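You operate a simulated robot arm through the tools that you are given. There is no shell and no other tool. Be economical: measure what you need, move in short steps, check, and stop when the job is done.

You are at the controls of a simulated robot arm. One attempt, no reset.

## Task
Put one of the white filters from the top of the gauge bench on the corner bench. Take the grease tub labelled "GREASE 2" from the top of the gauge bench and leave it on the back of the winding bench. Take the small grey ring and put it in the large white bin. Take the silver hex bolt and leave it on top of the white tag block. Stack the 2 mm steel disc from the corner bench on top of the 4 mm steel disc. Take the white beaker and leave it on the back of the winding bench. Any order will do. Set down upright: white filter, white beaker.

It is judged by the outcome, as a careful person would: the job done as asked, and still so three seconds after it is handed in. It fails if anything else is knocked over, pushed out of place, dropped, spilled or broken.

## Robot
A 7-joint arm with a two-finger parallel gripper on a trunk, on a base that drives. Base frame: it is fixed to the floor where the robot stands at the start and does not move with it; the origin is under the middle of the robot, x ahead of it, y to its left, z up; the surface under the hand at the start is at about z = 880. Units: mm, rad, N and s.
With the tool pointing down near the work surface it reaches from about 260 to 720 mm from the robot's upright axis, wherever it stands. Its first joint turns from -2.897 to 2.897 rad. Places, roughly: back of the winding bench (24x34 cm) [-1300, 560, 840]; corner bench [-100, 3100, 800]; grease tub [500, -500, 1000]; large white bin (24x21x8 cm) [-6100, 900, 800]; silver hex bolt (4x3x5 cm) [-200, 3000, 900]; small grey ring (8x8x3 cm) [-1500, 200, 1000]; steel disc [250, 3250, 750]; white beaker (8x8x9 cm) [-5400, 3200, 900]; white filter (6x6x13 cm) [700, -100, 900]; white tag block [-1750, -750, 750]. Payload 3.43 kg.
The TCP is the grasp point between the finger pads, 30 mm short of the fingertips. In the tool frame z runs along the fingers and y along their closing line. Largest opening 94 mm; finger width 28, thickness 10; the body of the gripper, 50 by 96 mm, starts 55 mm behind the TCP.
Orientation is told as [roll, pitch, yaw] about the base's x, y, z axes, in that order, counted from this pose: with the fingers straight down and closing along the base's y, the tool's x points along the base's -x, its y along +y and its z along -z.

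## Interface
- The arm moves only by the tool servo_tool. Its argument "plan" is text: rows parted by semicolons, each of 7 numbers parted by spaces: the closure, from 0 (fully open) to 1 (shut), then the shift along the tool's x, y, z in units of 50 mm (1.0 is 50 mm), then the turn, a rotation vector about the tool's x, y, z in units of 5 degrees (1.0 is 5 degrees). In form: jaw tx ty tz rx ry rz; .... A call has 1 to 20 rows; each row shifts and turns the commanded pose from where the row before left it, along the tool's axes as they then stand. A call with a number of a shift or a turn outside -1 to 1 is refused whole. A row lasts 0.2 s, in which the tool goes at most 50 mm and 0.15 rad; a call with a longer step from one row to the next is refused whole, and so is a gripper value outside its range. A pose out of reach is approached as far as the arm can. The call stops where the force on the tool passes 40 N (or 10 N more than at its start, if that is more) or the arm is blocked; 0.2 s more then pass. The fingers move at their own pace (about 108 mm/s each) and stop on an object; they squeeze with about 29 N. The grip force told is the motor's: it shows also when the fingers shut on nothing. Time passes only in rows, and 0.2 s behind the last, so rows that do not move let the fingers close. The reply holds the time, the measured pose of the TCP, the force on the tool along the base axes, the opening and the grip force, in the units named above and with some noise, with the torque about the TCP (base axes, N m) and any sound that the robot's microphone picked up.
- Cameras (640 x 400 px; columns grow to the right, rows downward): "scene" is now at [345.2, -251.6, 1226.8]; the picture's right is [0.00, -0.99, 0.17], its down [-0.54, 0.14, 0.83] and it looks along [-0.84, -0.09, -0.53] (base axes); focal length 214 px, centre (320, 200). "wrist" rides on the gripper at [76, 14, -102] in the tool frame; the picture's right is [-0.18, 0.98, 0.00], its down [-0.75, -0.14, -0.64] and it looks along [-0.63, -0.12, 0.77] (tool axes); focal length 243 px, centre (320, 200). There is no depth. A picture from a camera that has moved, and an enlarged one, comes with that camera's place and axes in the base frame and with its lens.
- grab_frame(camera): a new picture of that camera. No time passes.
- raise_lower(by): slides the trunk up (or, below 0, down) by that many mm; the arm and the scene camera ride with it, the base frame stays. It gives what a move gives, with no picture.
- roll_base(legs): drives the robot by 1 to 6 legs, each [ahead, left, turn to the left] in mm, mm and rad, along the robot's own axes; the way and the turn of a leg run together, so that a leg with both is an arc; at most 1500 mm and 3.142 rad a leg. The arm and the cameras ride along, it lands a little off, and it stops where it bumps. It gives what a move gives.
- pan_tilt(pan, tilt): turns the head with the scene camera to pan (to the left, within 1.396 rad either way) and tilt (down, from -0.506 to 1.204), counted from straight ahead of the robot. It gives what a move gives.
- zoom(camera, box): a new picture of the part [left, top, right, bottom] of that camera's present view, enlarged. No time passes.
- finish_job(): hands the job in; it is judged then, once.

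Go step by step. Nothing tells you exact positions but the pictures and the camera data: compare them with the known pose of the tool, close in by small moves and look again before you grip or let go. The budget is 186 turns and 144 pictures, counting those below and the enlarged ones. Unless the task says otherwise, let go and move clear before handing in.

The tools are called after ">>>" as a command line: name --argument value ..., lists and objects as JSON in quotes. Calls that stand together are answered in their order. servo_tool: Moves the arm, as the interface text tells. Its arguments: {"type":"object","properties":{"plan":{"type":"string"}},"required":["plan"]} The other tools are called the same way: raise_lower (by) slides the trunk up or down; roll_base (legs) drives the base; pan_tilt (pan, tilt) turns the head that bears the scene camera; grab_frame (camera) takes a picture; zoom (camera, box) takes an enlarged picture of a part of a camera's view; finish_job () hands the job in.

At the start:

```text
t: 0.0
eef_pos: [319.6, -238.4, 1163.7]
ee_rot: [0.0, 0.0, -0.001]
wrist_force: [-0.7, -0.5, 0.1]
moment: [-0.01, 0.0, 0.0]
width: 94.0
gripper_force: 0.1
trunk travel left (down, up): [-300.0, 290.0]
robot x, y, heading: [1.6, 0.9, 0.003]
head pan, tilt: [-0.169, 1.002]
```

scene: 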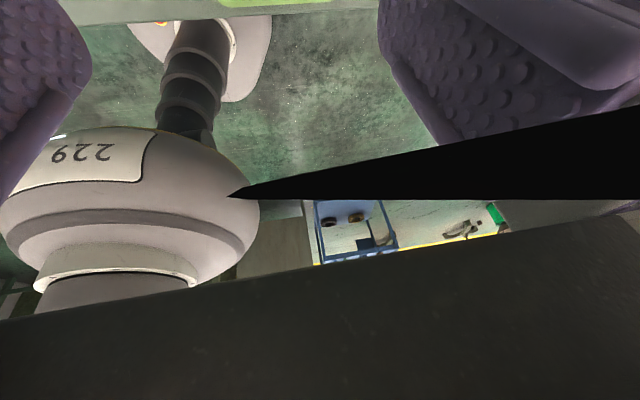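
wrist: 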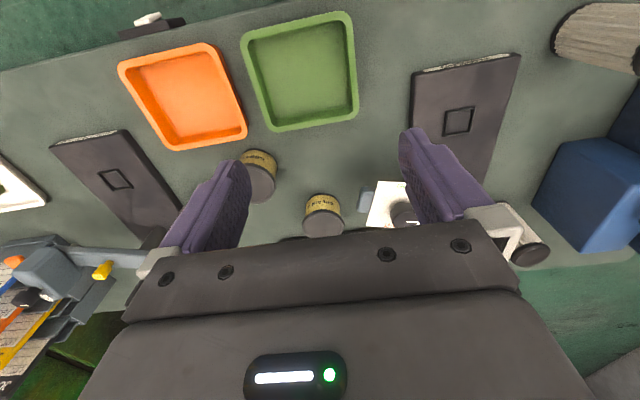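

The wrist view shows the gauge bench with trays, tubs and gauge blocks; the scene view is oddly placed. I'll turn the head and look again.

>>> pan_tilt --pan 0 --tilt 0.6

>>> grab_frame --camera "scene"

```text
t: 0.9
eef_pos: [321.2, -238.9, 1165.1]
ee_rot: [0.0, -0.002, 0.0]
wrist_force: [-0.8, -0.8, -0.6]
moment: [-0.01, -0.03, 0.0]
width: 94.1
gripper_force: 0.1
trunk travel left (down, up): [-300.0, 290.0]
robot x, y, heading: [-1.0, 2.8, 0.001]
head pan, tilt: [0.0, 0.6]
```

```text
141 pictures are left
camera scene: at [377.2, -239.9, 1207.0], right [0.0, -1.0, 0.0], down [-0.82, 0.0, 0.57], along [-0.57, 0.0, -0.82], focal length 214 px, centre (320, 200)
```

scene: 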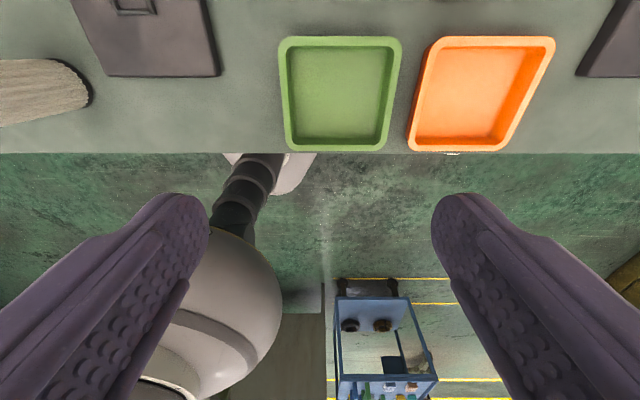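

The "head" camera seems to ride on the tool, looking along the fingers. I'll test other tilts to view the bench.

>>> pan_tilt --pan 0 --tilt -0.5

>>> grab_frame --camera "scene"

>>> grab_frame --camera "wrist"

```text
t: 2.2
eef_pos: [318.7, -239.3, 1164.6]
ee_rot: [0.0, -0.001, 0.0]
wrist_force: [0.9, 0.1, -0.4]
moment: [0.04, -0.01, 0.02]
width: 94.0
gripper_force: 0.1
trunk travel left (down, up): [-300.0, 290.0]
robot x, y, heading: [0.0, 0.8, 0.002]
head pan, tilt: [0.0, -0.499]
```

```text
140 pictures are left
camera scene: at [472.5, -239.9, 1228.2], right [0.0, -1.0, 0.0], down [-0.88, 0.0, -0.48], along [0.48, 0.0, -0.88], focal length 214 px, centre (320, 200)
```

scene: 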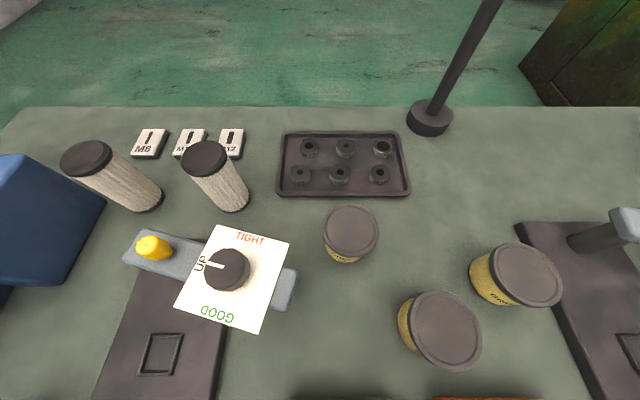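

```text
139 pictures are left
camera wrist: at [243.9, -225.2, 1267.2], right [0.18, 0.98, 0.0], down [0.75, -0.14, 0.64], along [0.63, -0.12, -0.77], focal length 243 px, centre (320, 200)
```

wrist: 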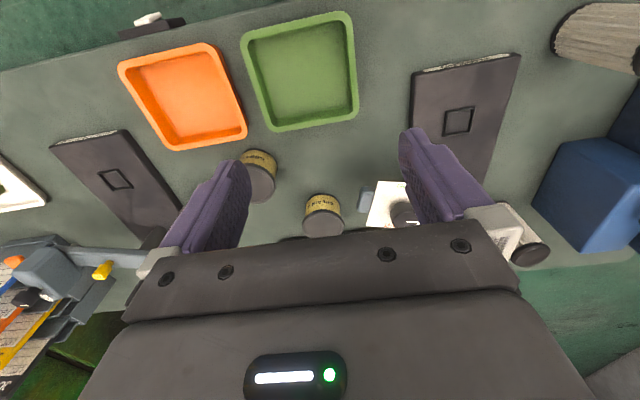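

Now the scene camera shows the bench: filters, tubs, tray. I'll zoom to read tub labels.

>>> zoom --camera "wrist" --box '[220, 130, 360, 250]'

>>> zoom --camera "scene" --box '[300, 190, 580, 380]'

```text
3.33 times, centred on (290, 190) of wrist
camera zoom: at [243.9, -225.2, 1267.2], right [0.18, 0.98, 0.0], down [0.75, -0.14, 0.64], along [0.63, -0.12, -0.77], focal length 809 px, centre (420, 233)
```

zoom: 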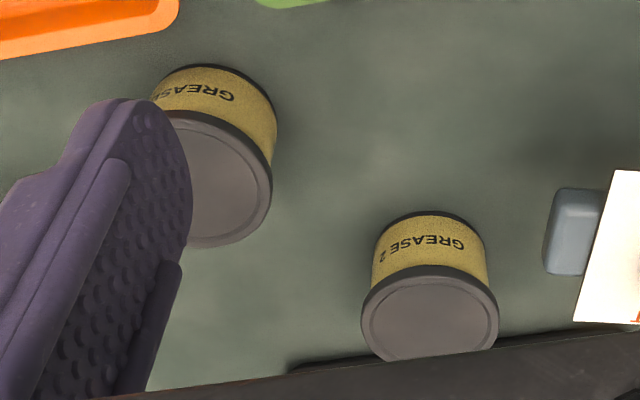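

```text
2.11 times, centred on (440, 285) of scene
camera zoom: at [472.5, -239.9, 1228.2], right [0.0, -1.0, 0.0], down [-0.88, 0.0, -0.48], along [0.48, 0.0, -0.88], focal length 452 px, centre (67, 21)
```

zoom: 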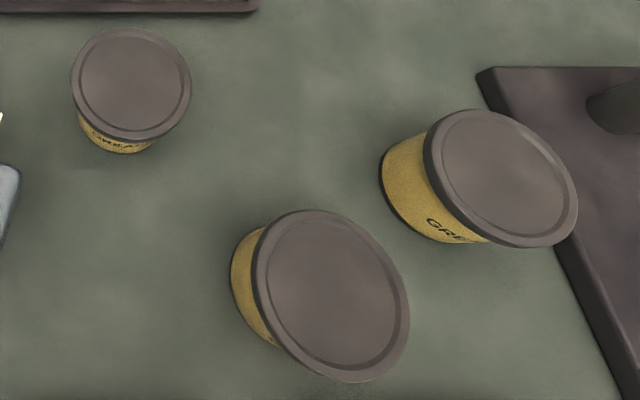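

The middle tub reads GREASE 2; I'll move the arm right to read the other two labels.

>>> servo_tool --plan "0 0 -1 0 0 0 0; 0 0 -1 0 0 0 0; 0 0 -1 0 0 0 0; 0 0 -1 0 0 0 0; 0 0 0 0 0 0 0; 0 0 0 0 0 0 0; 0 0 0 0 0 0 0"

>>> grab_frame --camera "wrist"

```text
t: 3.8
eef_pos: [319.4, -439.6, 1164.4]
ee_rot: [0.0, -0.001, -0.002]
wrist_force: [0.4, -0.2, 0.2]
moment: [-0.03, -0.02, -0.01]
width: 94.1
gripper_force: 0.1
trunk travel left (down, up): [-300.0, 290.0]
robot x, y, heading: [1.4, 1.5, -0.004]
head pan, tilt: [0.0, -0.499]
```

```text
136 pictures are left
camera wrist: at [243.4, -425.0, 1267.4], right [0.18, 0.98, 0.0], down [0.75, -0.14, 0.64], along [0.63, -0.12, -0.77], focal length 243 px, centre (320, 200)
```

wrist: 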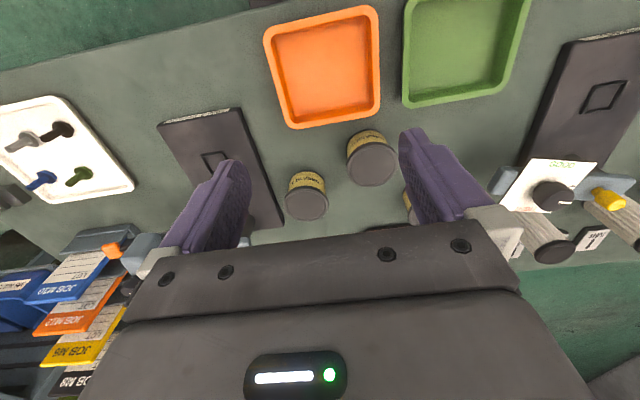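

>>> zoom --camera "wrist" --box '[270, 120, 410, 230]'

>>> grab_frame --camera "scene"

```text
3.64 times, centred on (340, 175) of wrist
camera zoom: at [243.4, -425.0, 1267.4], right [0.18, 0.98, 0.0], down [0.75, -0.14, 0.64], along [0.63, -0.12, -0.77], focal length 882 px, centre (247, 291)
```

zoom: 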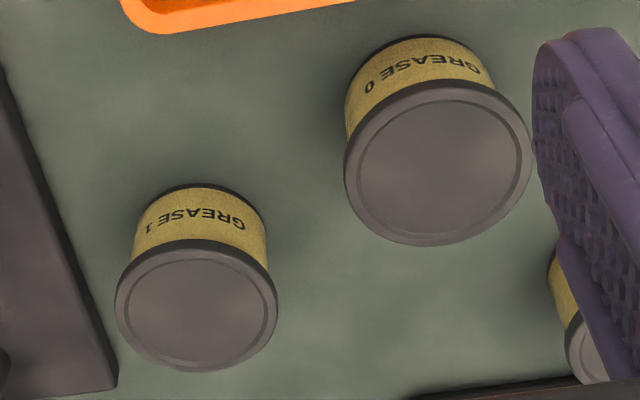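

```text
134 pictures are left
camera scene: at [472.1, -439.6, 1228.4], right [0.0, -1.0, 0.0], down [-0.88, 0.0, -0.48], along [0.48, 0.0, -0.88], focal length 214 px, centre (320, 200)
```

scene: 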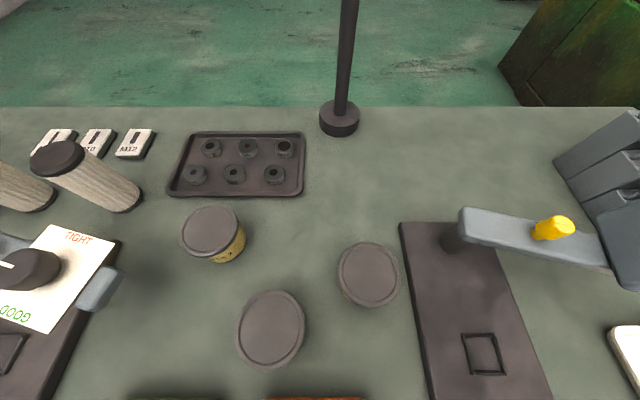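

GREASE 2 is at about (578, -283), lid top z≈938, bench z≈880. I'll move above it and lower partway, then check.

>>> servo_tool --plan "0 -0.739 0.447 0 0 0 0; 0 -0.739 0.447 0 0 0 0; 0 -0.739 0.447 0 0 0 0; 0 -0.739 0.447 0 0 0 0; 0 -0.739 0.447 0 0 0 0; 0 -0.739 0.447 0 0 0 0; 0 -0.739 0.447 0 0 0 0; 0 0 0 1 0 0 0; 0 0 0 1 0 0 0; 0 0 0 1 0 0 0; 0 0 0 0 0 0 0; 0 0 0 0 0 0 0; 0 0 0 0 0 0 0"

>>> grab_frame --camera "wrist"

```text
t: 6.6
eef_pos: [579.0, -282.3, 1013.7]
ee_rot: [0.001, 0.0, 0.0]
wrist_force: [0.2, -0.7, 0.5]
moment: [0.03, 0.03, -0.01]
width: 93.9
gripper_force: 0.1
trunk travel left (down, up): [-300.0, 290.0]
robot x, y, heading: [-1.7, -5.9, -0.001]
head pan, tilt: [0.0, -0.499]
```

```text
133 pictures are left
camera wrist: at [502.9, -269.5, 1116.3], right [0.18, 0.98, 0.0], down [0.75, -0.14, 0.64], along [0.63, -0.12, -0.77], focal length 243 px, centre (320, 200)
```

wrist: 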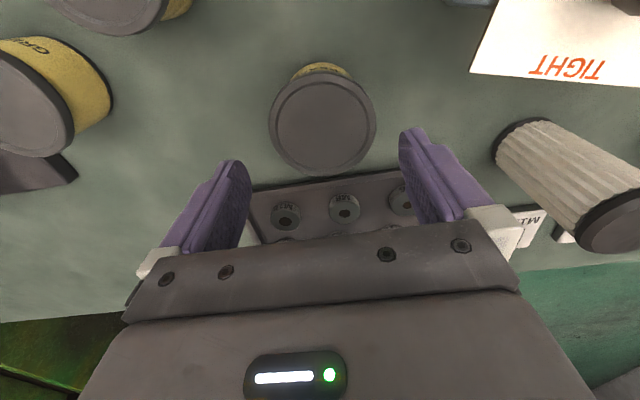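

Lid centre computes to (576, -282): aligned. Lower and grip.

>>> servo_tool --plan "0 0 0 0.64 0 0 0; 0 0 0 0.62 0 0 0; 0 0 0 0.6 0 0 0; 0 0 0 0 0 0 0; 1 0 0 0 0 0 0; 1 0 0 0 0 0 0; 1 0 0 0 0 0 0; 1 0 0 0 0 0 0"

>>> grab_frame --camera "wrist"

```text
t: 8.4
eef_pos: [579.0, -280.9, 921.1]
ee_rot: [0.001, 0.001, 0.0]
wrist_force: [-0.1, 2.7, -0.5]
moment: [-0.02, 0.0, -0.01]
width: 82.4
gripper_force: 29.3
trunk travel left (down, up): [-300.0, 290.0]
robot x, y, heading: [-0.9, 0.4, 0.002]
head pan, tilt: [0.0, -0.499]
```

```text
132 pictures are left
camera wrist: at [503.4, -268.9, 1024.4], right [0.18, 0.98, 0.0], down [0.75, -0.14, 0.64], along [0.63, -0.12, -0.77], focal length 243 px, centre (320, 200)
```

wrist: 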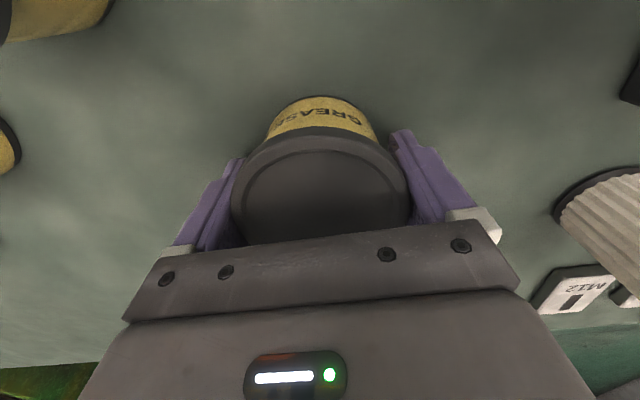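

Gripped. Lift and retract for travel.

>>> servo_tool --plan "1 0 0 -0.4 0 0 0; 1 0 0 -1 0 0 0; 1 0 0 -1 0 0 0; 1 0 0 -1 0 0 0; 1 0 0 -1 0 0 0; 1 0 0 -0.8 0 0 0; 1 0.65 0.65 0 0 0 0; 1 0.65 0.65 0 0 0 0; 1 0.65 0.65 0 0 0 0; 1 0.65 0.65 0 0 0 0; 1 0.65 0.65 0 0 0 0; 1 0.65 0.65 0 0 0 0; 1 0.65 0.65 0 0 0 0; 1 0.65 0.65 0 0 0 0; 1 0 0 0 0 0 0; 1 0 0 0 0 0 0"

>>> pan_tilt --pan 0 --tilt 1.2

>>> grab_frame --camera "scene"

```text
t: 11.8
eef_pos: [320.4, -22.3, 1181.2]
ee_rot: [0.001, 0.0, 0.0]
wrist_force: [0.2, 0.4, -2.5]
moment: [0.03, -0.02, 0.01]
width: 82.4
gripper_force: 29.2
trunk travel left (down, up): [-300.0, 290.0]
robot x, y, heading: [-2.0, 0.5, -0.0]
head pan, tilt: [0.0, -0.499]
```

```text
t: 13.5
eef_pos: [320.2, -22.3, 1180.5]
ee_rot: [0.0, -0.002, 0.0]
wrist_force: [0.1, 0.0, -2.8]
moment: [0.01, -0.04, -0.02]
width: 82.5
gripper_force: 29.0
trunk travel left (down, up): [-300.0, 290.0]
robot x, y, heading: [0.5, 1.7, -0.006]
head pan, tilt: [0.0, 1.201]
```

```text
131 pictures are left
camera scene: at [333.4, -24.0, 1256.6], right [0.0, -1.0, 0.0], down [-0.36, 0.0, 0.93], along [-0.93, 0.0, -0.36], focal length 214 px, centre (320, 200)
```

scene: 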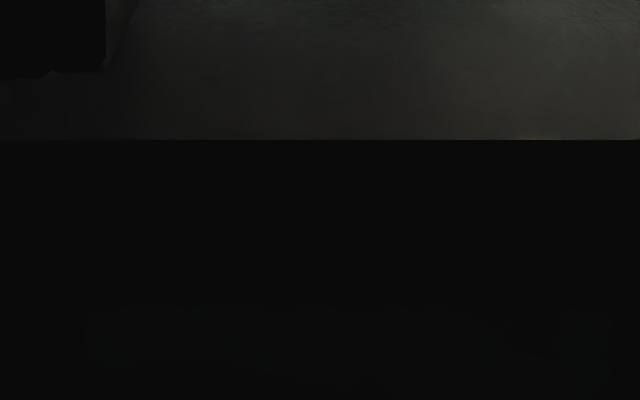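

The head view is blocked at that tilt. I'll look to the sides with tilt -0.5 and pan.

>>> pan_tilt --pan 1.39 --tilt -0.5

>>> grab_frame --camera "scene"

```text
t: 15.3
eef_pos: [320.1, -24.1, 1181.3]
ee_rot: [0.001, 0.0, 0.0]
wrist_force: [0.5, -1.0, -3.0]
moment: [0.01, -0.03, 0.0]
width: 82.5
gripper_force: 29.6
trunk travel left (down, up): [-300.0, 290.0]
robot x, y, heading: [0.2, -3.8, 0.0]
head pan, tilt: [1.389, -0.499]
```

```text
130 pictures are left
camera scene: at [473.2, 42.0, 1300.3], right [0.0, -0.18, -0.98], down [-0.88, 0.47, -0.09], along [0.48, 0.86, -0.16], focal length 214 px, centre (320, 200)
```

scene: 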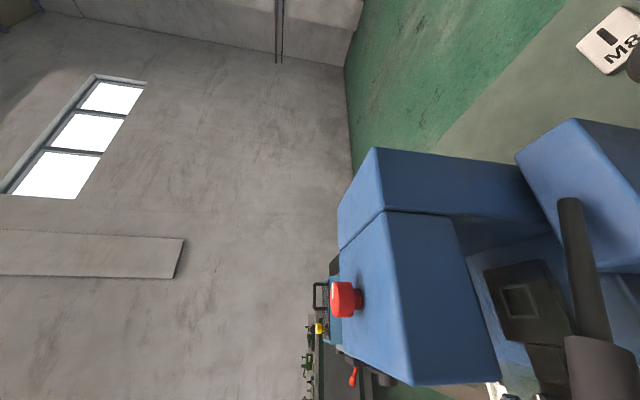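

Panned views reach the horizon (rotated 90°). I'll look left-back and right-back.

>>> pan_tilt --pan 1.39 --tilt 0.7

>>> grab_frame --camera "scene"

>>> pan_tilt --pan -1.39 --tilt 0.7

>>> grab_frame --camera "scene"

```text
t: 16.7
eef_pos: [320.2, -22.2, 1182.3]
ee_rot: [0.0, 0.002, 0.001]
wrist_force: [0.4, 1.1, -3.0]
moment: [-0.03, -0.01, -0.02]
width: 82.4
gripper_force: 29.5
trunk travel left (down, up): [-300.0, 290.0]
robot x, y, heading: [-1.2, -0.0, -0.002]
head pan, tilt: [1.389, 0.7]
```

```text
129 pictures are left
camera scene: at [369.4, 59.6, 1297.2], right [0.0, -0.18, -0.98], down [-0.77, -0.63, 0.12], along [-0.64, 0.75, -0.14], focal length 214 px, centre (320, 200)
```

scene: 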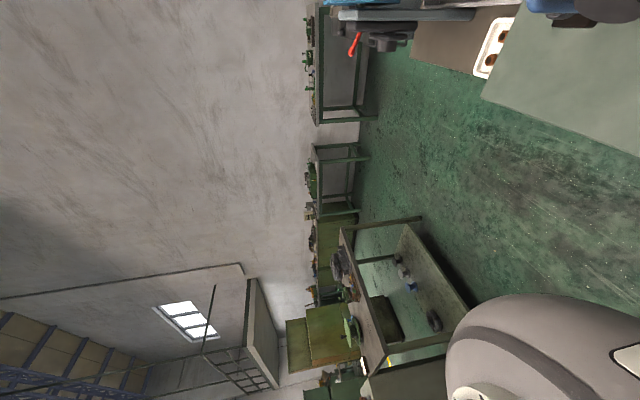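

```text
t: 19.1
eef_pos: [320.3, -22.1, 1182.2]
ee_rot: [0.001, 0.0, 0.001]
wrist_force: [-0.3, 0.4, -2.5]
moment: [-0.02, 0.01, 0.0]
width: 82.4
gripper_force: 29.2
trunk travel left (down, up): [-300.0, 290.0]
robot x, y, heading: [-1.8, 0.6, -0.002]
head pan, tilt: [-1.389, 0.7]
```

```text
128 pictures are left
camera scene: at [369.3, -107.5, 1297.1], right [0.0, -0.18, 0.98], down [-0.76, 0.63, 0.12], along [-0.64, -0.75, -0.14], focal length 214 px, centre (320, 200)
```

scene: 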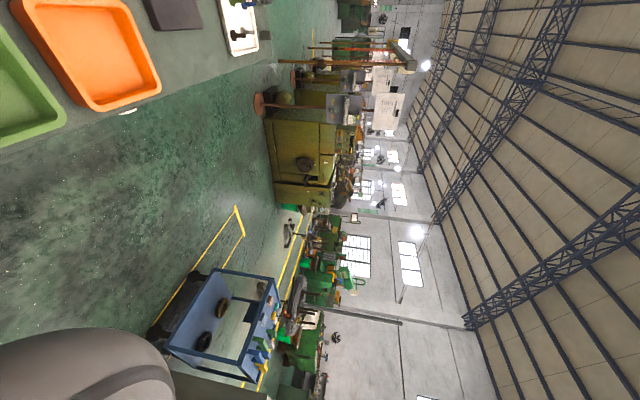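

Open floor behind; benches at left-rear and a blue cart at right-rear. I'll back up and turn left 90°.

>>> roll_base --legs '[[-400, 0, 0], [0, 0, 1.571]]'

>>> pan_tilt --pan 1.39 --tilt 0.0

>>> grab_frame --camera "scene"

```text
t: 25.5
eef_pos: [-382.0, 321.2, 1182.0]
ee_rot: [-0.001, 0.001, 1.581]
wrist_force: [0.3, 0.1, -3.0]
moment: [0.0, -0.01, 0.0]
width: 82.4
gripper_force: 29.2
trunk travel left (down, up): [-300.0, 290.0]
robot x, y, heading: [-404.0, 0.7, 1.579]
head pan, tilt: [-1.389, 0.7]
```

```text
t: 27.9
eef_pos: [-380.6, 320.7, 1181.8]
ee_rot: [0.0, -0.001, 1.581]
wrist_force: [-0.9, -0.4, -2.9]
moment: [0.05, -0.03, 0.04]
width: 82.3
gripper_force: 28.9
trunk travel left (down, up): [-300.0, 290.0]
robot x, y, heading: [-404.4, 1.0, 1.584]
head pan, tilt: [1.389, 0.0]
```

```text
127 pictures are left
camera scene: at [-468.8, 428.3, 1296.2], right [0.18, 0.0, -0.98], down [0.01, -1.0, 0.0], along [-0.98, -0.01, -0.18], focal length 214 px, centre (320, 200)
```

scene: 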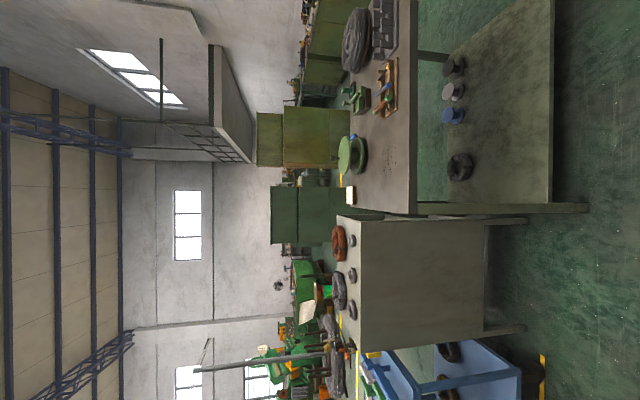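

The winding bench (top ≈ z 832) and a cabinet with rings (top ≈ z 950) are ahead. Zoom for detail.

>>> zoom --camera "scene" --box '[320, 130, 430, 230]'

>>> zoom --camera "scene" --box '[310, 210, 410, 370]'

```text
4.00 times, centred on (375, 180) of scene
camera zoom: at [-468.8, 428.3, 1296.2], right [0.18, 0.0, -0.98], down [0.01, -1.0, 0.0], along [-0.98, -0.01, -0.18], focal length 858 px, centre (100, 280)
```

zoom: 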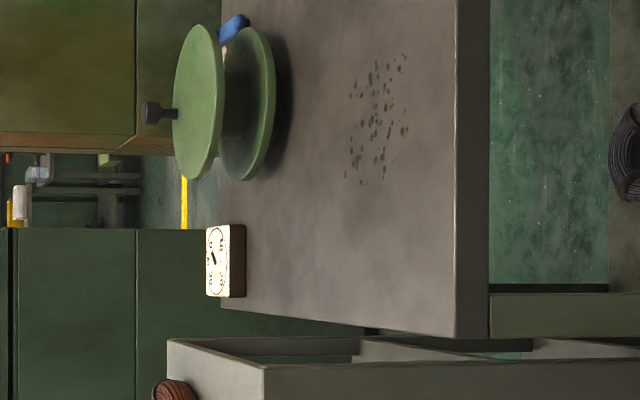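

```text
2.50 times, centred on (360, 290) of scene
camera zoom: at [-468.8, 428.3, 1296.2], right [0.18, 0.0, -0.98], down [0.01, -1.0, 0.0], along [-0.98, -0.01, -0.18], focal length 536 px, centre (220, -25)
```

zoom: 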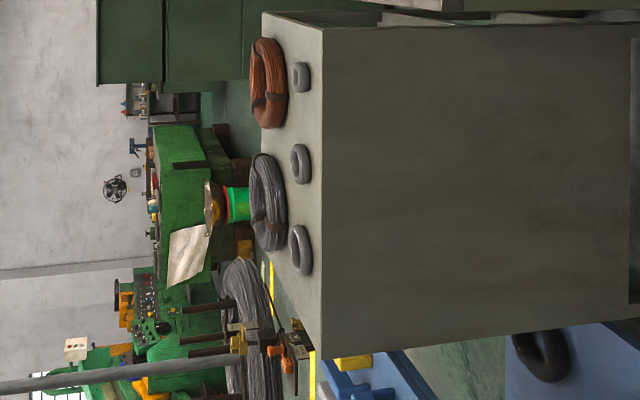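

Back strip of the winding bench is the clear near side (x≈-1420…-1186, y≥370). I'll drive to about (-750, 580) facing -x.

>>> roll_base --legs '[[580, 340, 0], [0, 0, 1.558]]'

>>> pan_tilt --pan 0 --tilt -0.5

>>> grab_frame --camera "scene"

```text
t: 35.4
eef_pos: [-1061.9, 602.0, 1181.2]
ee_rot: [-0.001, 0.0, 3.124]
wrist_force: [-0.7, 0.4, -3.3]
moment: [0.06, -0.01, 0.02]
width: 82.4
gripper_force: 28.7
trunk travel left (down, up): [-300.0, 290.0]
robot x, y, heading: [-743.1, 573.4, 3.124]
head pan, tilt: [1.389, 0.0]
```

```text
t: 36.9
eef_pos: [-1061.1, 601.7, 1181.0]
ee_rot: [0.001, 0.0, 3.126]
wrist_force: [-0.6, 0.0, -3.3]
moment: [0.03, 0.0, 0.01]
width: 82.8
gripper_force: 29.4
trunk travel left (down, up): [-300.0, 290.0]
robot x, y, heading: [-743.2, 574.0, 3.129]
head pan, tilt: [0.0, -0.499]
```

```text
124 pictures are left
camera scene: at [-1209.2, 602.8, 1245.4], right [0.02, 1.0, 0.0], down [0.88, -0.01, -0.48], along [-0.48, 0.01, -0.88], focal length 214 px, centre (320, 200)
```

scene: 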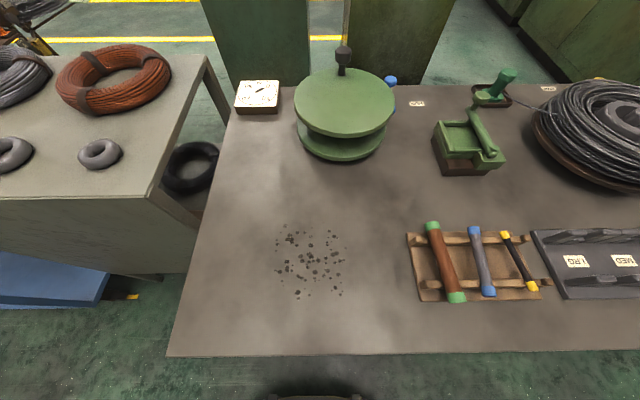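

The clear back strip is visible with some specks at its middle; zoom to see if they're loose debris.

>>> zoom --camera "scene" --box '[260, 210, 370, 310]'

>>> zoom --camera "scene" --box '[0, 40, 220, 200]'

```text
4.00 times, centred on (315, 260) of scene
camera zoom: at [-1209.2, 602.8, 1245.4], right [0.02, 1.0, 0.0], down [0.88, -0.01, -0.48], along [-0.48, 0.01, -0.88], focal length 858 px, centre (340, -40)
```

zoom: 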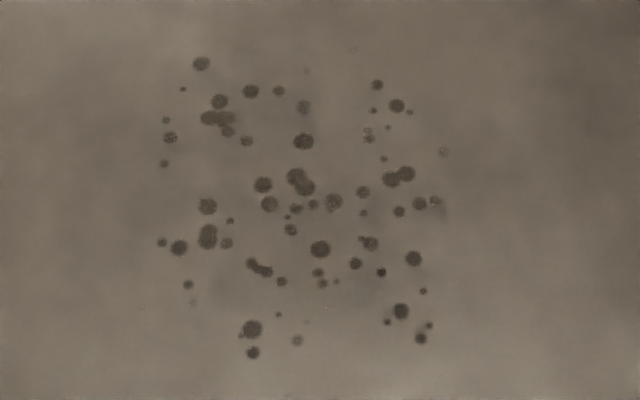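

```text
2.50 times, centred on (110, 120) of scene
camera zoom: at [-1209.2, 602.8, 1245.4], right [0.02, 1.0, 0.0], down [0.88, -0.01, -0.48], along [-0.48, 0.01, -0.88], focal length 536 px, centre (845, 400)
```

zoom: 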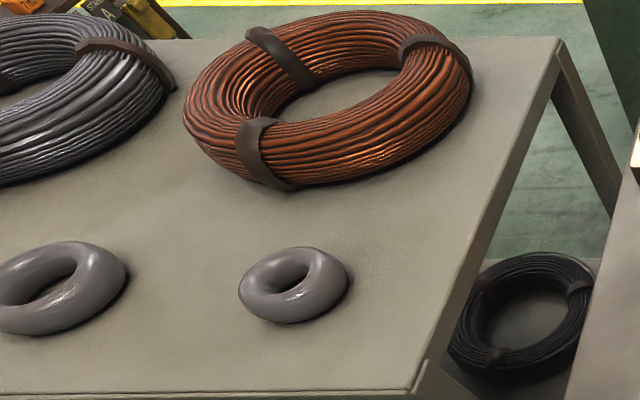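

They are flat stains; fine. I'll bring the tub over (-1290, 650) and lower to just above the table.

>>> servo_tool --plan "1 -0.919 -0.178 0 0 0 0; 1 -0.919 -0.178 0 0 0 0; 1 -0.919 -0.178 0 0 0 0; 1 -0.919 -0.178 0 0 0 0; 1 -0.919 -0.178 0 0 0 0; 1 0 0 0.937 0 0 0; 1 0 0 0.937 0 0 0; 1 0 0 0.937 0 0 0; 1 0 0 0.937 0 0 0; 1 0 0 0.937 0 0 0; 1 0 0 0.937 0 0 0; 1 0 0 0 0 0 0; 1 0 0 0 0 0 0"

>>> grab_frame --camera "wrist"

```text
t: 39.7
eef_pos: [-1291.4, 650.6, 900.6]
ee_rot: [0.0, 0.0, 3.128]
wrist_force: [0.1, -0.8, -2.0]
moment: [0.02, 0.01, -0.01]
width: 82.4
gripper_force: 28.7
trunk travel left (down, up): [-300.0, 290.0]
robot x, y, heading: [-742.8, 577.6, 3.133]
head pan, tilt: [0.0, -0.499]
```

```text
121 pictures are left
camera wrist: at [-1214.8, 632.7, 1002.8], right [-0.2, -0.98, 0.0], down [-0.75, 0.15, 0.64], along [-0.63, 0.13, -0.77], focal length 243 px, centre (320, 200)
```

wrist: 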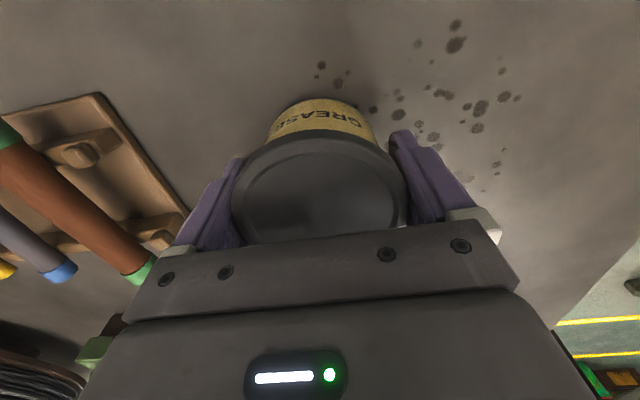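

Lower slowly until contact.

>>> servo_tool --plan "1 0 0 0.1 0 0 0; 1 0 0 0.1 0 0 0; 1 0 0 0.08 0 0 0; 1 0 0 0.06 0 0 0; 1 0 0 0.06 0 0 0; 1 0 0 0 0 0 0"

```text
t: 41.1
eef_pos: [-1290.8, 648.7, 881.6]
ee_rot: [0.0, -0.005, 3.126]
wrist_force: [-7.7, -1.2, 27.4]
moment: [0.0, -0.07, 0.05]
width: 82.9
gripper_force: 28.9
trunk travel left (down, up): [-300.0, 290.0]
robot x, y, heading: [-739.5, 575.1, 3.127]
head pan, tilt: [0.0, -0.499]
```

Contact made (table ≈ z 841). Release and rise.

>>> servo_tool --plan "1 0 0 -0.03 0 0 0; 0 0 0 0 0 0 0; 0 0 0 0 0 0 0; 0 0 0 0 0 0 0; 0 0 0 -0.5 0 0 0; 0 0 0 -1 0 0 0; 0 0 0 -1 0 0 0; 0 0 0 -1 0 0 0; 0 0 0 -1 0 0 0; 0 0 0 -1 0 0 0; 0 1 0 0 0 0 0; 0 1 0 0 0 0 0; 0 1 0 0 0 0 0; 0 1 0 0 0 0 0; 0 0 0 0 0 0 0; 0 0 0 0 0 0 0"

>>> grab_frame --camera "scene"

```text
t: 44.5
eef_pos: [-1090.5, 647.0, 1156.2]
ee_rot: [0.003, 0.001, 3.126]
wrist_force: [-1.3, 0.3, -0.2]
moment: [-0.01, 0.02, -0.02]
width: 94.0
gripper_force: 0.0
trunk travel left (down, up): [-300.0, 290.0]
robot x, y, heading: [-744.2, 576.7, 3.126]
head pan, tilt: [0.0, -0.499]
```

```text
120 pictures are left
camera scene: at [-1237.3, 648.6, 1220.5], right [0.02, 1.0, 0.0], down [0.88, -0.01, -0.48], along [-0.48, 0.01, -0.88], focal length 214 px, centre (320, 200)
```

scene: 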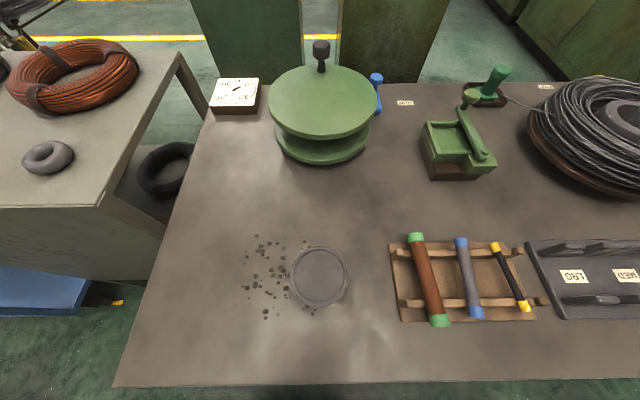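

Tub stands well. Next the small grey ring on the cabinet at ≈(-1460, 235); I'll drive left and closer.

>>> roll_base --legs '[[0, 340, 0], [150, 0, 0.015]]'

>>> grab_frame --camera "scene"

```text
t: 47.7
eef_pos: [-1247.3, 302.7, 1156.3]
ee_rot: [-0.001, 0.001, -3.142]
wrist_force: [-0.4, 0.3, -0.7]
moment: [-0.01, 0.0, -0.02]
width: 93.9
gripper_force: 0.1
trunk travel left (down, up): [-300.0, 290.0]
robot x, y, heading: [-897.1, 232.1, -3.142]
head pan, tilt: [0.0, -0.499]
```

```text
119 pictures are left
camera scene: at [-1394.6, 301.0, 1219.9], right [0.0, 1.0, 0.0], down [0.88, 0.0, -0.48], along [-0.48, 0.0, -0.88], focal length 214 px, centre (320, 200)
```

scene: 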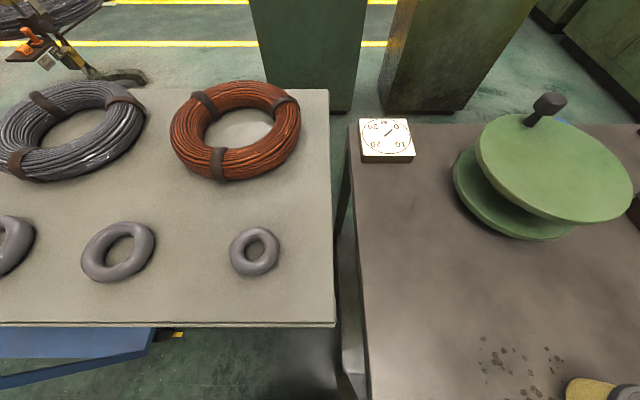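

Ring nearest is the smallest, at ≈(-1464, 220). Zoom to measure size.

>>> zoom --camera "scene" --box '[70, 200, 300, 340]'

```text
2.78 times, centred on (185, 270) of scene
camera zoom: at [-1394.6, 301.0, 1219.9], right [0.0, 1.0, 0.0], down [0.88, 0.0, -0.48], along [-0.48, 0.0, -0.88], focal length 597 px, centre (696, 5)
```

zoom: 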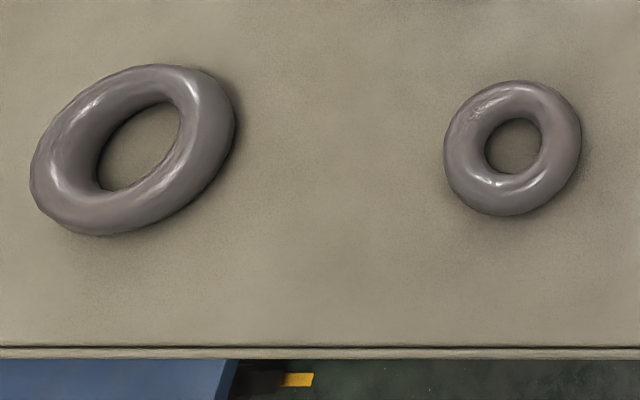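

Ring ≈60–70 mm outer. I'll move above it and check with the wrist camera.

>>> servo_tool --plan "0 -0.868 0.332 0 0 0 0; 0 -0.868 0.332 0 0 0 0; 0 -0.868 0.332 0 0 0 0; 0 -0.868 0.332 0 0 0 0; 0 -0.868 0.332 0 0 0 0; 0 0 0 1 0 0 0; 0 0 0 1 0 0 0; 0 0 0 0 0 0 0; 0 0 0 0 0 0 0"

>>> grab_frame --camera "wrist"

```text
t: 49.7
eef_pos: [-1464.9, 220.4, 1056.3]
ee_rot: [0.0, -0.001, -3.139]
wrist_force: [0.1, -0.4, -0.4]
moment: [0.01, -0.02, -0.02]
width: 94.3
gripper_force: 0.1
trunk travel left (down, up): [-300.0, 290.0]
robot x, y, heading: [-893.3, 238.3, -3.14]
head pan, tilt: [0.0, -0.499]
```

```text
117 pictures are left
camera wrist: at [-1387.6, 204.9, 1158.7], right [-0.18, -0.98, 0.0], down [-0.75, 0.14, 0.64], along [-0.63, 0.12, -0.77], focal length 243 px, centre (320, 200)
```

wrist: 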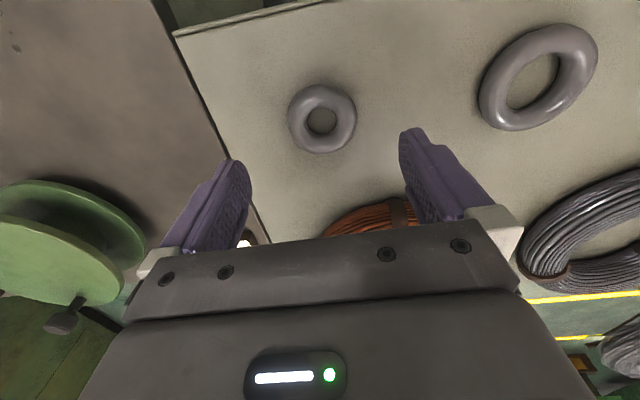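

Aligned within 2 mm. Descend with slow final approach to touch the cabinet top.

>>> servo_tool --plan "0 -0.04 0.03 0.6 0 0 0; 0 0 0 0.7 0 0 0; 0 0 0 0.1 0 0 0; 0 0 0 0.06 0 0 0; 0 0 0 0 0 0 0"

>>> grab_frame --camera "wrist"

```text
t: 50.9
eef_pos: [-1466.7, 218.3, 983.0]
ee_rot: [0.0, -0.001, -3.143]
wrist_force: [-0.4, 0.6, 0.2]
moment: [0.02, -0.03, 0.03]
width: 94.2
gripper_force: 0.1
trunk travel left (down, up): [-300.0, 290.0]
robot x, y, heading: [-895.2, 233.6, -3.141]
head pan, tilt: [0.0, -0.499]
```

```text
116 pictures are left
camera wrist: at [-1389.3, 202.5, 1086.0], right [-0.18, -0.98, 0.0], down [-0.75, 0.14, 0.64], along [-0.63, 0.12, -0.77], focal length 243 px, centre (320, 200)
```

wrist: 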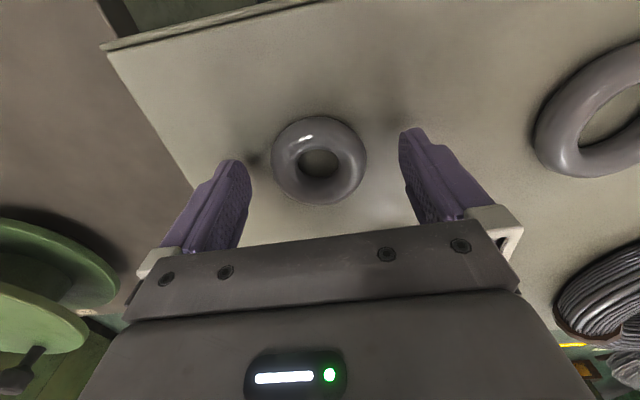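

Ring centre is ≈z 956, so lower 5 mm more and close.

>>> servo_tool --plan "0 0 0 0.05 0 0 0; 0 0 0 0.05 0 0 0; 0 0 0 0 0 0 0; 1 0 0 0 0 0 0; 1 0 0 0 0 0 0; 1 0 0 0 0 0 0; 1 0 0 0 0 0 0"

>>> grab_frame --camera "wrist"

```text
t: 52.5
eef_pos: [-1465.6, 217.6, 979.3]
ee_rot: [0.002, 0.0, -3.138]
wrist_force: [0.0, -0.2, 1.2]
moment: [0.01, 0.02, -0.01]
width: 63.7
gripper_force: 29.0
trunk travel left (down, up): [-300.0, 290.0]
robot x, y, heading: [-898.3, 234.8, -3.142]
head pan, tilt: [0.0, -0.499]
```

```text
115 pictures are left
camera wrist: at [-1389.1, 202.2, 1081.2], right [-0.18, -0.98, 0.0], down [-0.75, 0.14, 0.64], along [-0.63, 0.12, -0.77], focal length 243 px, centre (320, 200)
```

wrist: 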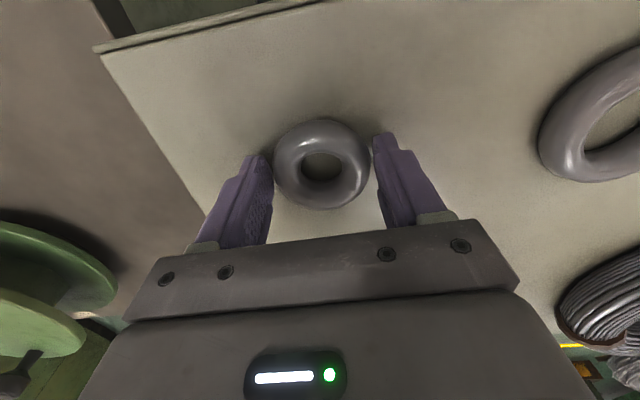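

Gripped at 63.7 mm. Lift and look.

>>> servo_tool --plan "1 0 0 -0.3 0 0 0; 1 0 0 -0.5 0 0 0; 1 0 0 -1 0 0 0; 1 0 0 -1 0 0 0; 1 0 0 -1 0 0 0; 1 1 0 0 0 0 0; 1 1 0 0 0 0 0; 1 1 0 0 0 0 0; 1 1 0 0 0 0 0; 1 1 0 0 0 0 0; 1 0 0 0 0 0 0"

>>> grab_frame --camera "wrist"

>>> pan_tilt --pan -1.39 --tilt 0

>>> grab_frame --camera "scene"

```text
t: 54.9
eef_pos: [-1216.3, 217.2, 1167.8]
ee_rot: [0.0, 0.0, -3.14]
wrist_force: [-0.5, -0.3, -1.0]
moment: [-0.02, -0.03, -0.01]
width: 63.7
gripper_force: 28.5
trunk travel left (down, up): [-300.0, 290.0]
robot x, y, heading: [-896.5, 234.8, -3.141]
head pan, tilt: [0.0, -0.499]
```

```text
114 pictures are left
camera wrist: at [-1139.5, 202.2, 1271.1], right [-0.18, -0.98, 0.0], down [-0.75, 0.14, 0.64], along [-0.63, 0.12, -0.77], focal length 243 px, centre (320, 200)
```

wrist: 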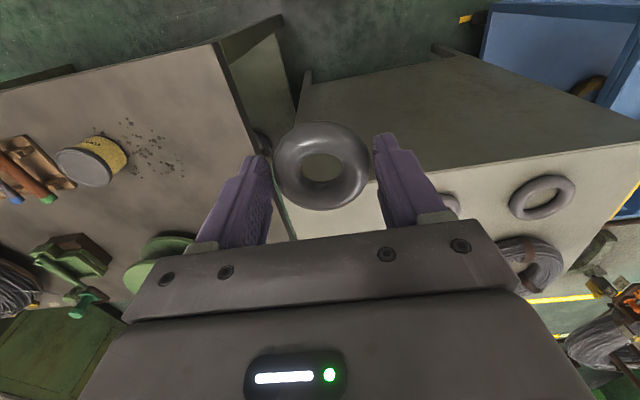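

```text
t: 56.4
eef_pos: [-1216.8, 218.1, 1168.7]
ee_rot: [0.001, -0.001, -3.142]
wrist_force: [0.3, 0.4, -0.7]
moment: [-0.02, 0.01, -0.01]
width: 63.3
gripper_force: 29.2
trunk travel left (down, up): [-300.0, 290.0]
robot x, y, heading: [-899.5, 235.2, -3.138]
head pan, tilt: [-1.389, 0.0]
```

```text
113 pictures are left
camera scene: at [-1323.1, 304.4, 1283.0], right [0.0, 0.18, 0.98], down [1.0, 0.0, 0.0], along [0.0, 0.98, -0.18], focal length 214 px, centre (320, 200)
```

scene: 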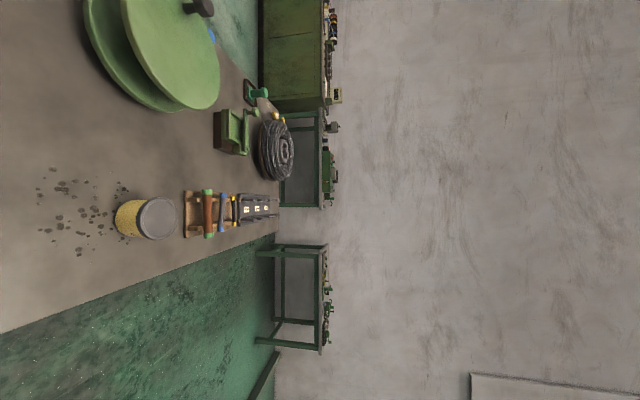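

Ring held. I'll back off and drive to the aisle at y≈2100, then look along -x toward the bin.

>>> roll_base --legs '[[-300, 0, 0], [0, -1400, 0], [0, -465, 0]]'

>>> pan_tilt --pan 0 --tilt -0.506

>>> grab_frame --camera "scene"

```text
t: 67.4
eef_pos: [-920.6, 2073.3, 1168.2]
ee_rot: [0.0, -0.001, -3.143]
wrist_force: [0.0, 1.0, -1.2]
moment: [-0.01, 0.02, 0.02]
width: 63.6
gripper_force: 29.3
trunk travel left (down, up): [-300.0, 290.0]
robot x, y, heading: [-602.7, 2090.5, -3.141]
head pan, tilt: [-1.389, 0.0]
```

```text
t: 68.9
eef_pos: [-920.0, 2073.4, 1169.6]
ee_rot: [0.0, 0.0, -3.141]
wrist_force: [-0.1, 0.1, 0.4]
moment: [-0.02, 0.01, 0.02]
width: 63.8
gripper_force: 28.9
trunk travel left (down, up): [-300.0, 290.0]
robot x, y, heading: [-599.1, 2089.2, -3.146]
head pan, tilt: [0.0, -0.499]
```

```text
112 pictures are left
camera scene: at [-1068.1, 2071.4, 1232.3], right [0.0, 1.0, 0.0], down [0.88, 0.0, -0.48], along [-0.48, 0.0, -0.88], focal length 214 px, centre (320, 200)
```

scene: 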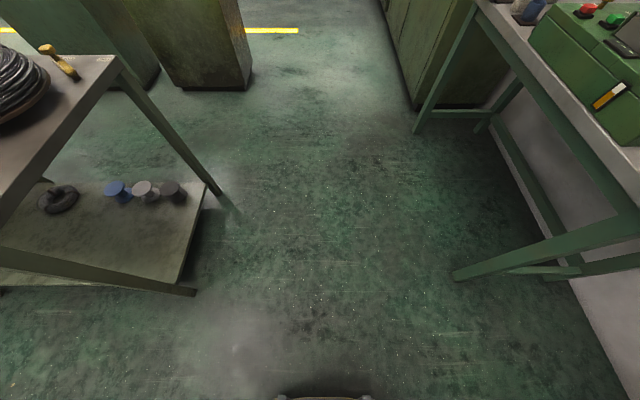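

The aisle at y≈2100 is clear. Drive 1500 forward and look again.

>>> roll_base --legs '[[1500, 0, 0]]'

>>> grab_frame --camera "scene"

```text
t: 76.4
eef_pos: [-2426.0, 2073.2, 1169.4]
ee_rot: [0.0, 0.0, 3.14]
wrist_force: [0.4, 0.5, -0.6]
moment: [-0.03, -0.03, 0.0]
width: 63.5
gripper_force: 29.3
trunk travel left (down, up): [-300.0, 290.0]
robot x, y, heading: [-2106.5, 2088.3, 3.139]
head pan, tilt: [0.0, -0.499]
```

```text
111 pictures are left
camera scene: at [-2572.5, 2072.5, 1232.3], right [0.0, 1.0, 0.0], down [0.88, 0.0, -0.48], along [-0.48, 0.0, -0.88], focal length 214 px, centre (320, 200)
```

scene: 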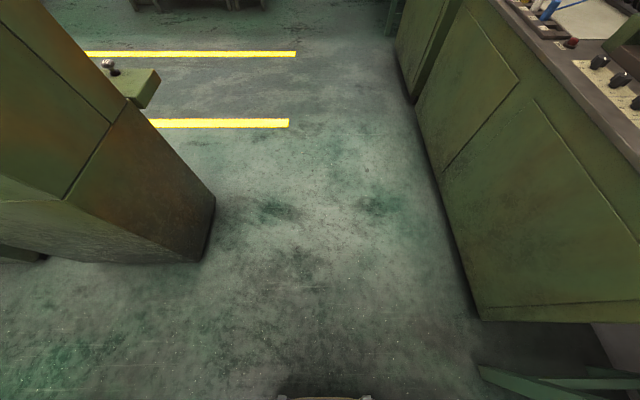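

Clear ahead; continue 1500 mm.

>>> roll_base --legs '[[1500, 0, 0]]'

>>> grab_frame --camera "scene"

>>> pan_tilt --pan 1.39 --tilt -0.5

>>> grab_frame --camera "scene"

```text
t: 83.7
eef_pos: [-3907.9, 2067.9, 1167.6]
ee_rot: [-0.001, -0.001, -3.137]
wrist_force: [-0.2, -0.3, 0.0]
moment: [0.01, -0.02, 0.04]
width: 63.6
gripper_force: 29.3
trunk travel left (down, up): [-300.0, 290.0]
robot x, y, heading: [-3587.7, 2091.7, -3.133]
head pan, tilt: [0.0, -0.499]
```

```text
110 pictures are left
camera scene: at [-4055.0, 2065.7, 1232.3], right [-0.01, 1.0, 0.0], down [0.88, 0.01, -0.48], along [-0.48, 0.0, -0.88], focal length 214 px, centre (320, 200)
```

scene: 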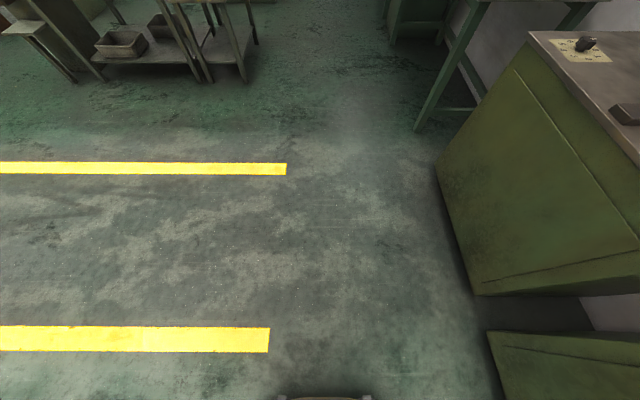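

```text
t: 85.3
eef_pos: [-3907.4, 2068.9, 1168.2]
ee_rot: [0.0, 0.0, -3.136]
wrist_force: [-0.4, -0.2, -0.7]
moment: [0.02, 0.01, 0.0]
width: 63.7
gripper_force: 29.8
trunk travel left (down, up): [-300.0, 290.0]
robot x, y, heading: [-3588.7, 2086.1, -3.14]
head pan, tilt: [1.389, -0.499]
```

```text
109 pictures are left
camera scene: at [-4054.3, 1999.8, 1287.2], right [0.0, 0.18, -0.98], down [0.88, -0.47, -0.09], along [-0.47, -0.87, -0.16], focal length 214 px, centre (320, 200)
```

scene: 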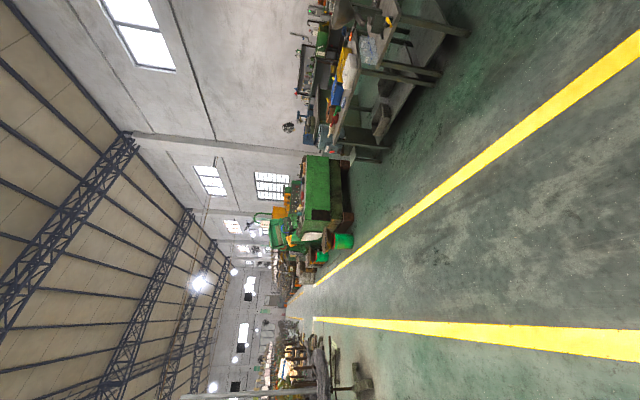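

I see benches at upper-left (x≈-6000). Zoom there for the white bin.

>>> zoom --camera "scene" --box '[280, 0, 480, 180]'

```text
2.22 times, centred on (380, 90) of scene
camera zoom: at [-4054.3, 1999.8, 1287.2], right [0.0, 0.18, -0.98], down [0.88, -0.47, -0.09], along [-0.47, -0.87, -0.16], focal length 477 px, centre (187, 444)
```

zoom: 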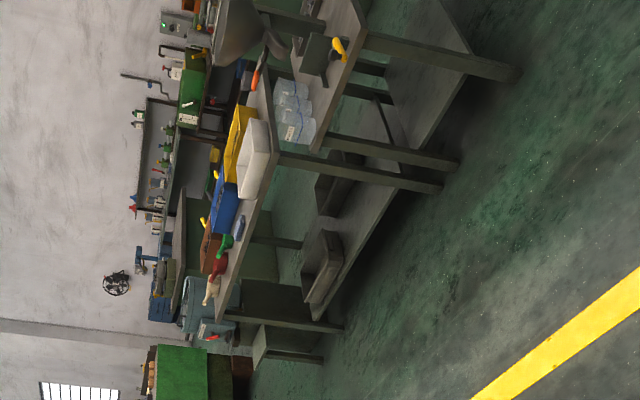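

White bin sits at ≈(-6100, 850) on a bench with front edge ≈ x -5970. Drive to approx (-5560, 870).

>>> roll_base --legs '[[1500, 0, 0], [0, 1230, 0], [420, 0, 0]]'

>>> pan_tilt --pan 0 --tilt -0.5

>>> grab_frame --camera "scene"

```text
t: 100.7
eef_pos: [-5836.6, 842.5, 1168.4]
ee_rot: [-0.001, 0.001, -3.134]
wrist_force: [0.7, 0.0, -0.1]
moment: [0.0, -0.02, 0.03]
width: 63.6
gripper_force: 29.1
trunk travel left (down, up): [-300.0, 290.0]
robot x, y, heading: [-5513.9, 857.0, -3.136]
head pan, tilt: [1.389, -0.499]
```

```text
t: 102.2
eef_pos: [-5835.7, 841.7, 1168.2]
ee_rot: [0.0, 0.001, -3.133]
wrist_force: [0.3, 0.1, -1.4]
moment: [-0.02, -0.01, 0.06]
width: 63.8
gripper_force: 29.5
trunk travel left (down, up): [-300.0, 290.0]
robot x, y, heading: [-5517.2, 860.2, -3.13]
head pan, tilt: [0.0, -0.499]
```

```text
107 pictures are left
camera scene: at [-5982.6, 839.1, 1232.3], right [-0.01, 1.0, 0.0], down [0.88, 0.01, -0.48], along [-0.48, 0.0, -0.88], focal length 214 px, centre (320, 200)
```

scene: 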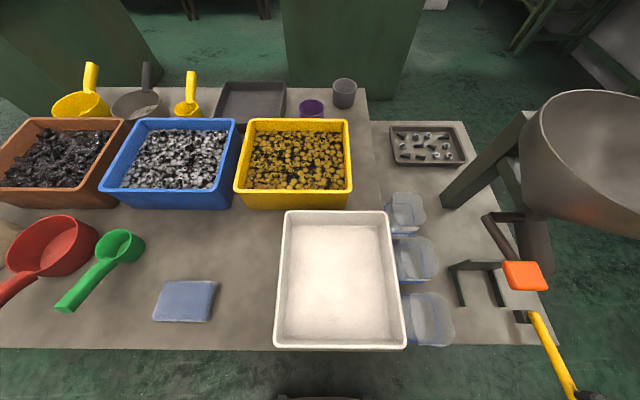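

The large white bin is centred at ≈(-6050, 872). Move over and lower.

>>> servo_tool --plan "1 -0.863 -0.128 0 0 0 0; 1 -0.863 -0.128 0 0 0 0; 1 -0.863 -0.128 0 0 0 0; 1 -0.863 -0.128 0 0 0 0; 1 -0.863 -0.128 0 0 0 0; 1 0 0 0.9 0 0 0; 1 0 0 0.9 0 0 0; 1 0 0 0.9 0 0 0; 1 0 0 0.9 0 0 0; 1 0 0 0.9 0 0 0; 1 0 0 0.5 0 0 0; 1 0 0 0 0 0 0; 1 0 0 0 0 0 0"

>>> grab_frame --camera "wrist"

```text
t: 105.0
eef_pos: [-6050.8, 871.0, 920.3]
ee_rot: [-0.001, -0.001, -3.132]
wrist_force: [-0.4, 0.2, -0.1]
moment: [0.03, 0.01, 0.02]
width: 63.4
gripper_force: 28.9
trunk travel left (down, up): [-300.0, 290.0]
robot x, y, heading: [-5515.7, 866.7, -3.13]
head pan, tilt: [0.0, -0.499]
```

```text
106 pictures are left
camera wrist: at [-5974.5, 857.6, 1021.6], right [-0.18, -0.98, 0.0], down [-0.76, 0.13, 0.64], along [-0.63, 0.11, -0.77], focal length 243 px, centre (320, 200)
```

wrist: 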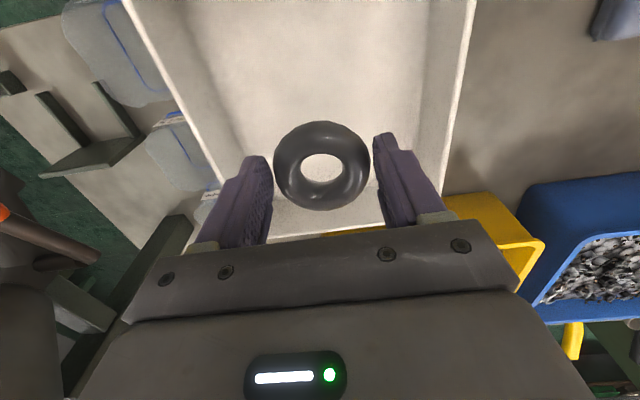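

Over the bin. Lower slowly.

>>> servo_tool --plan "1 0.3 0 0 0 0 0; 1 0 0 0.5 0 0 0; 1 0 0 0.5 0 0 0; 1 0 0 0.15 0 0 0; 1 0 0 0.12 0 0 0; 1 0 0 0.12 0 0 0; 1 0 0 0 0 0 0"

```text
t: 106.6
eef_pos: [-6036.1, 872.2, 848.9]
ee_rot: [0.0, -0.001, -3.133]
wrist_force: [0.6, -0.2, -1.5]
moment: [0.01, 0.01, -0.01]
width: 63.8
gripper_force: 29.0
trunk travel left (down, up): [-300.0, 290.0]
robot x, y, heading: [-5516.3, 862.8, -3.132]
head pan, tilt: [0.0, -0.499]
```

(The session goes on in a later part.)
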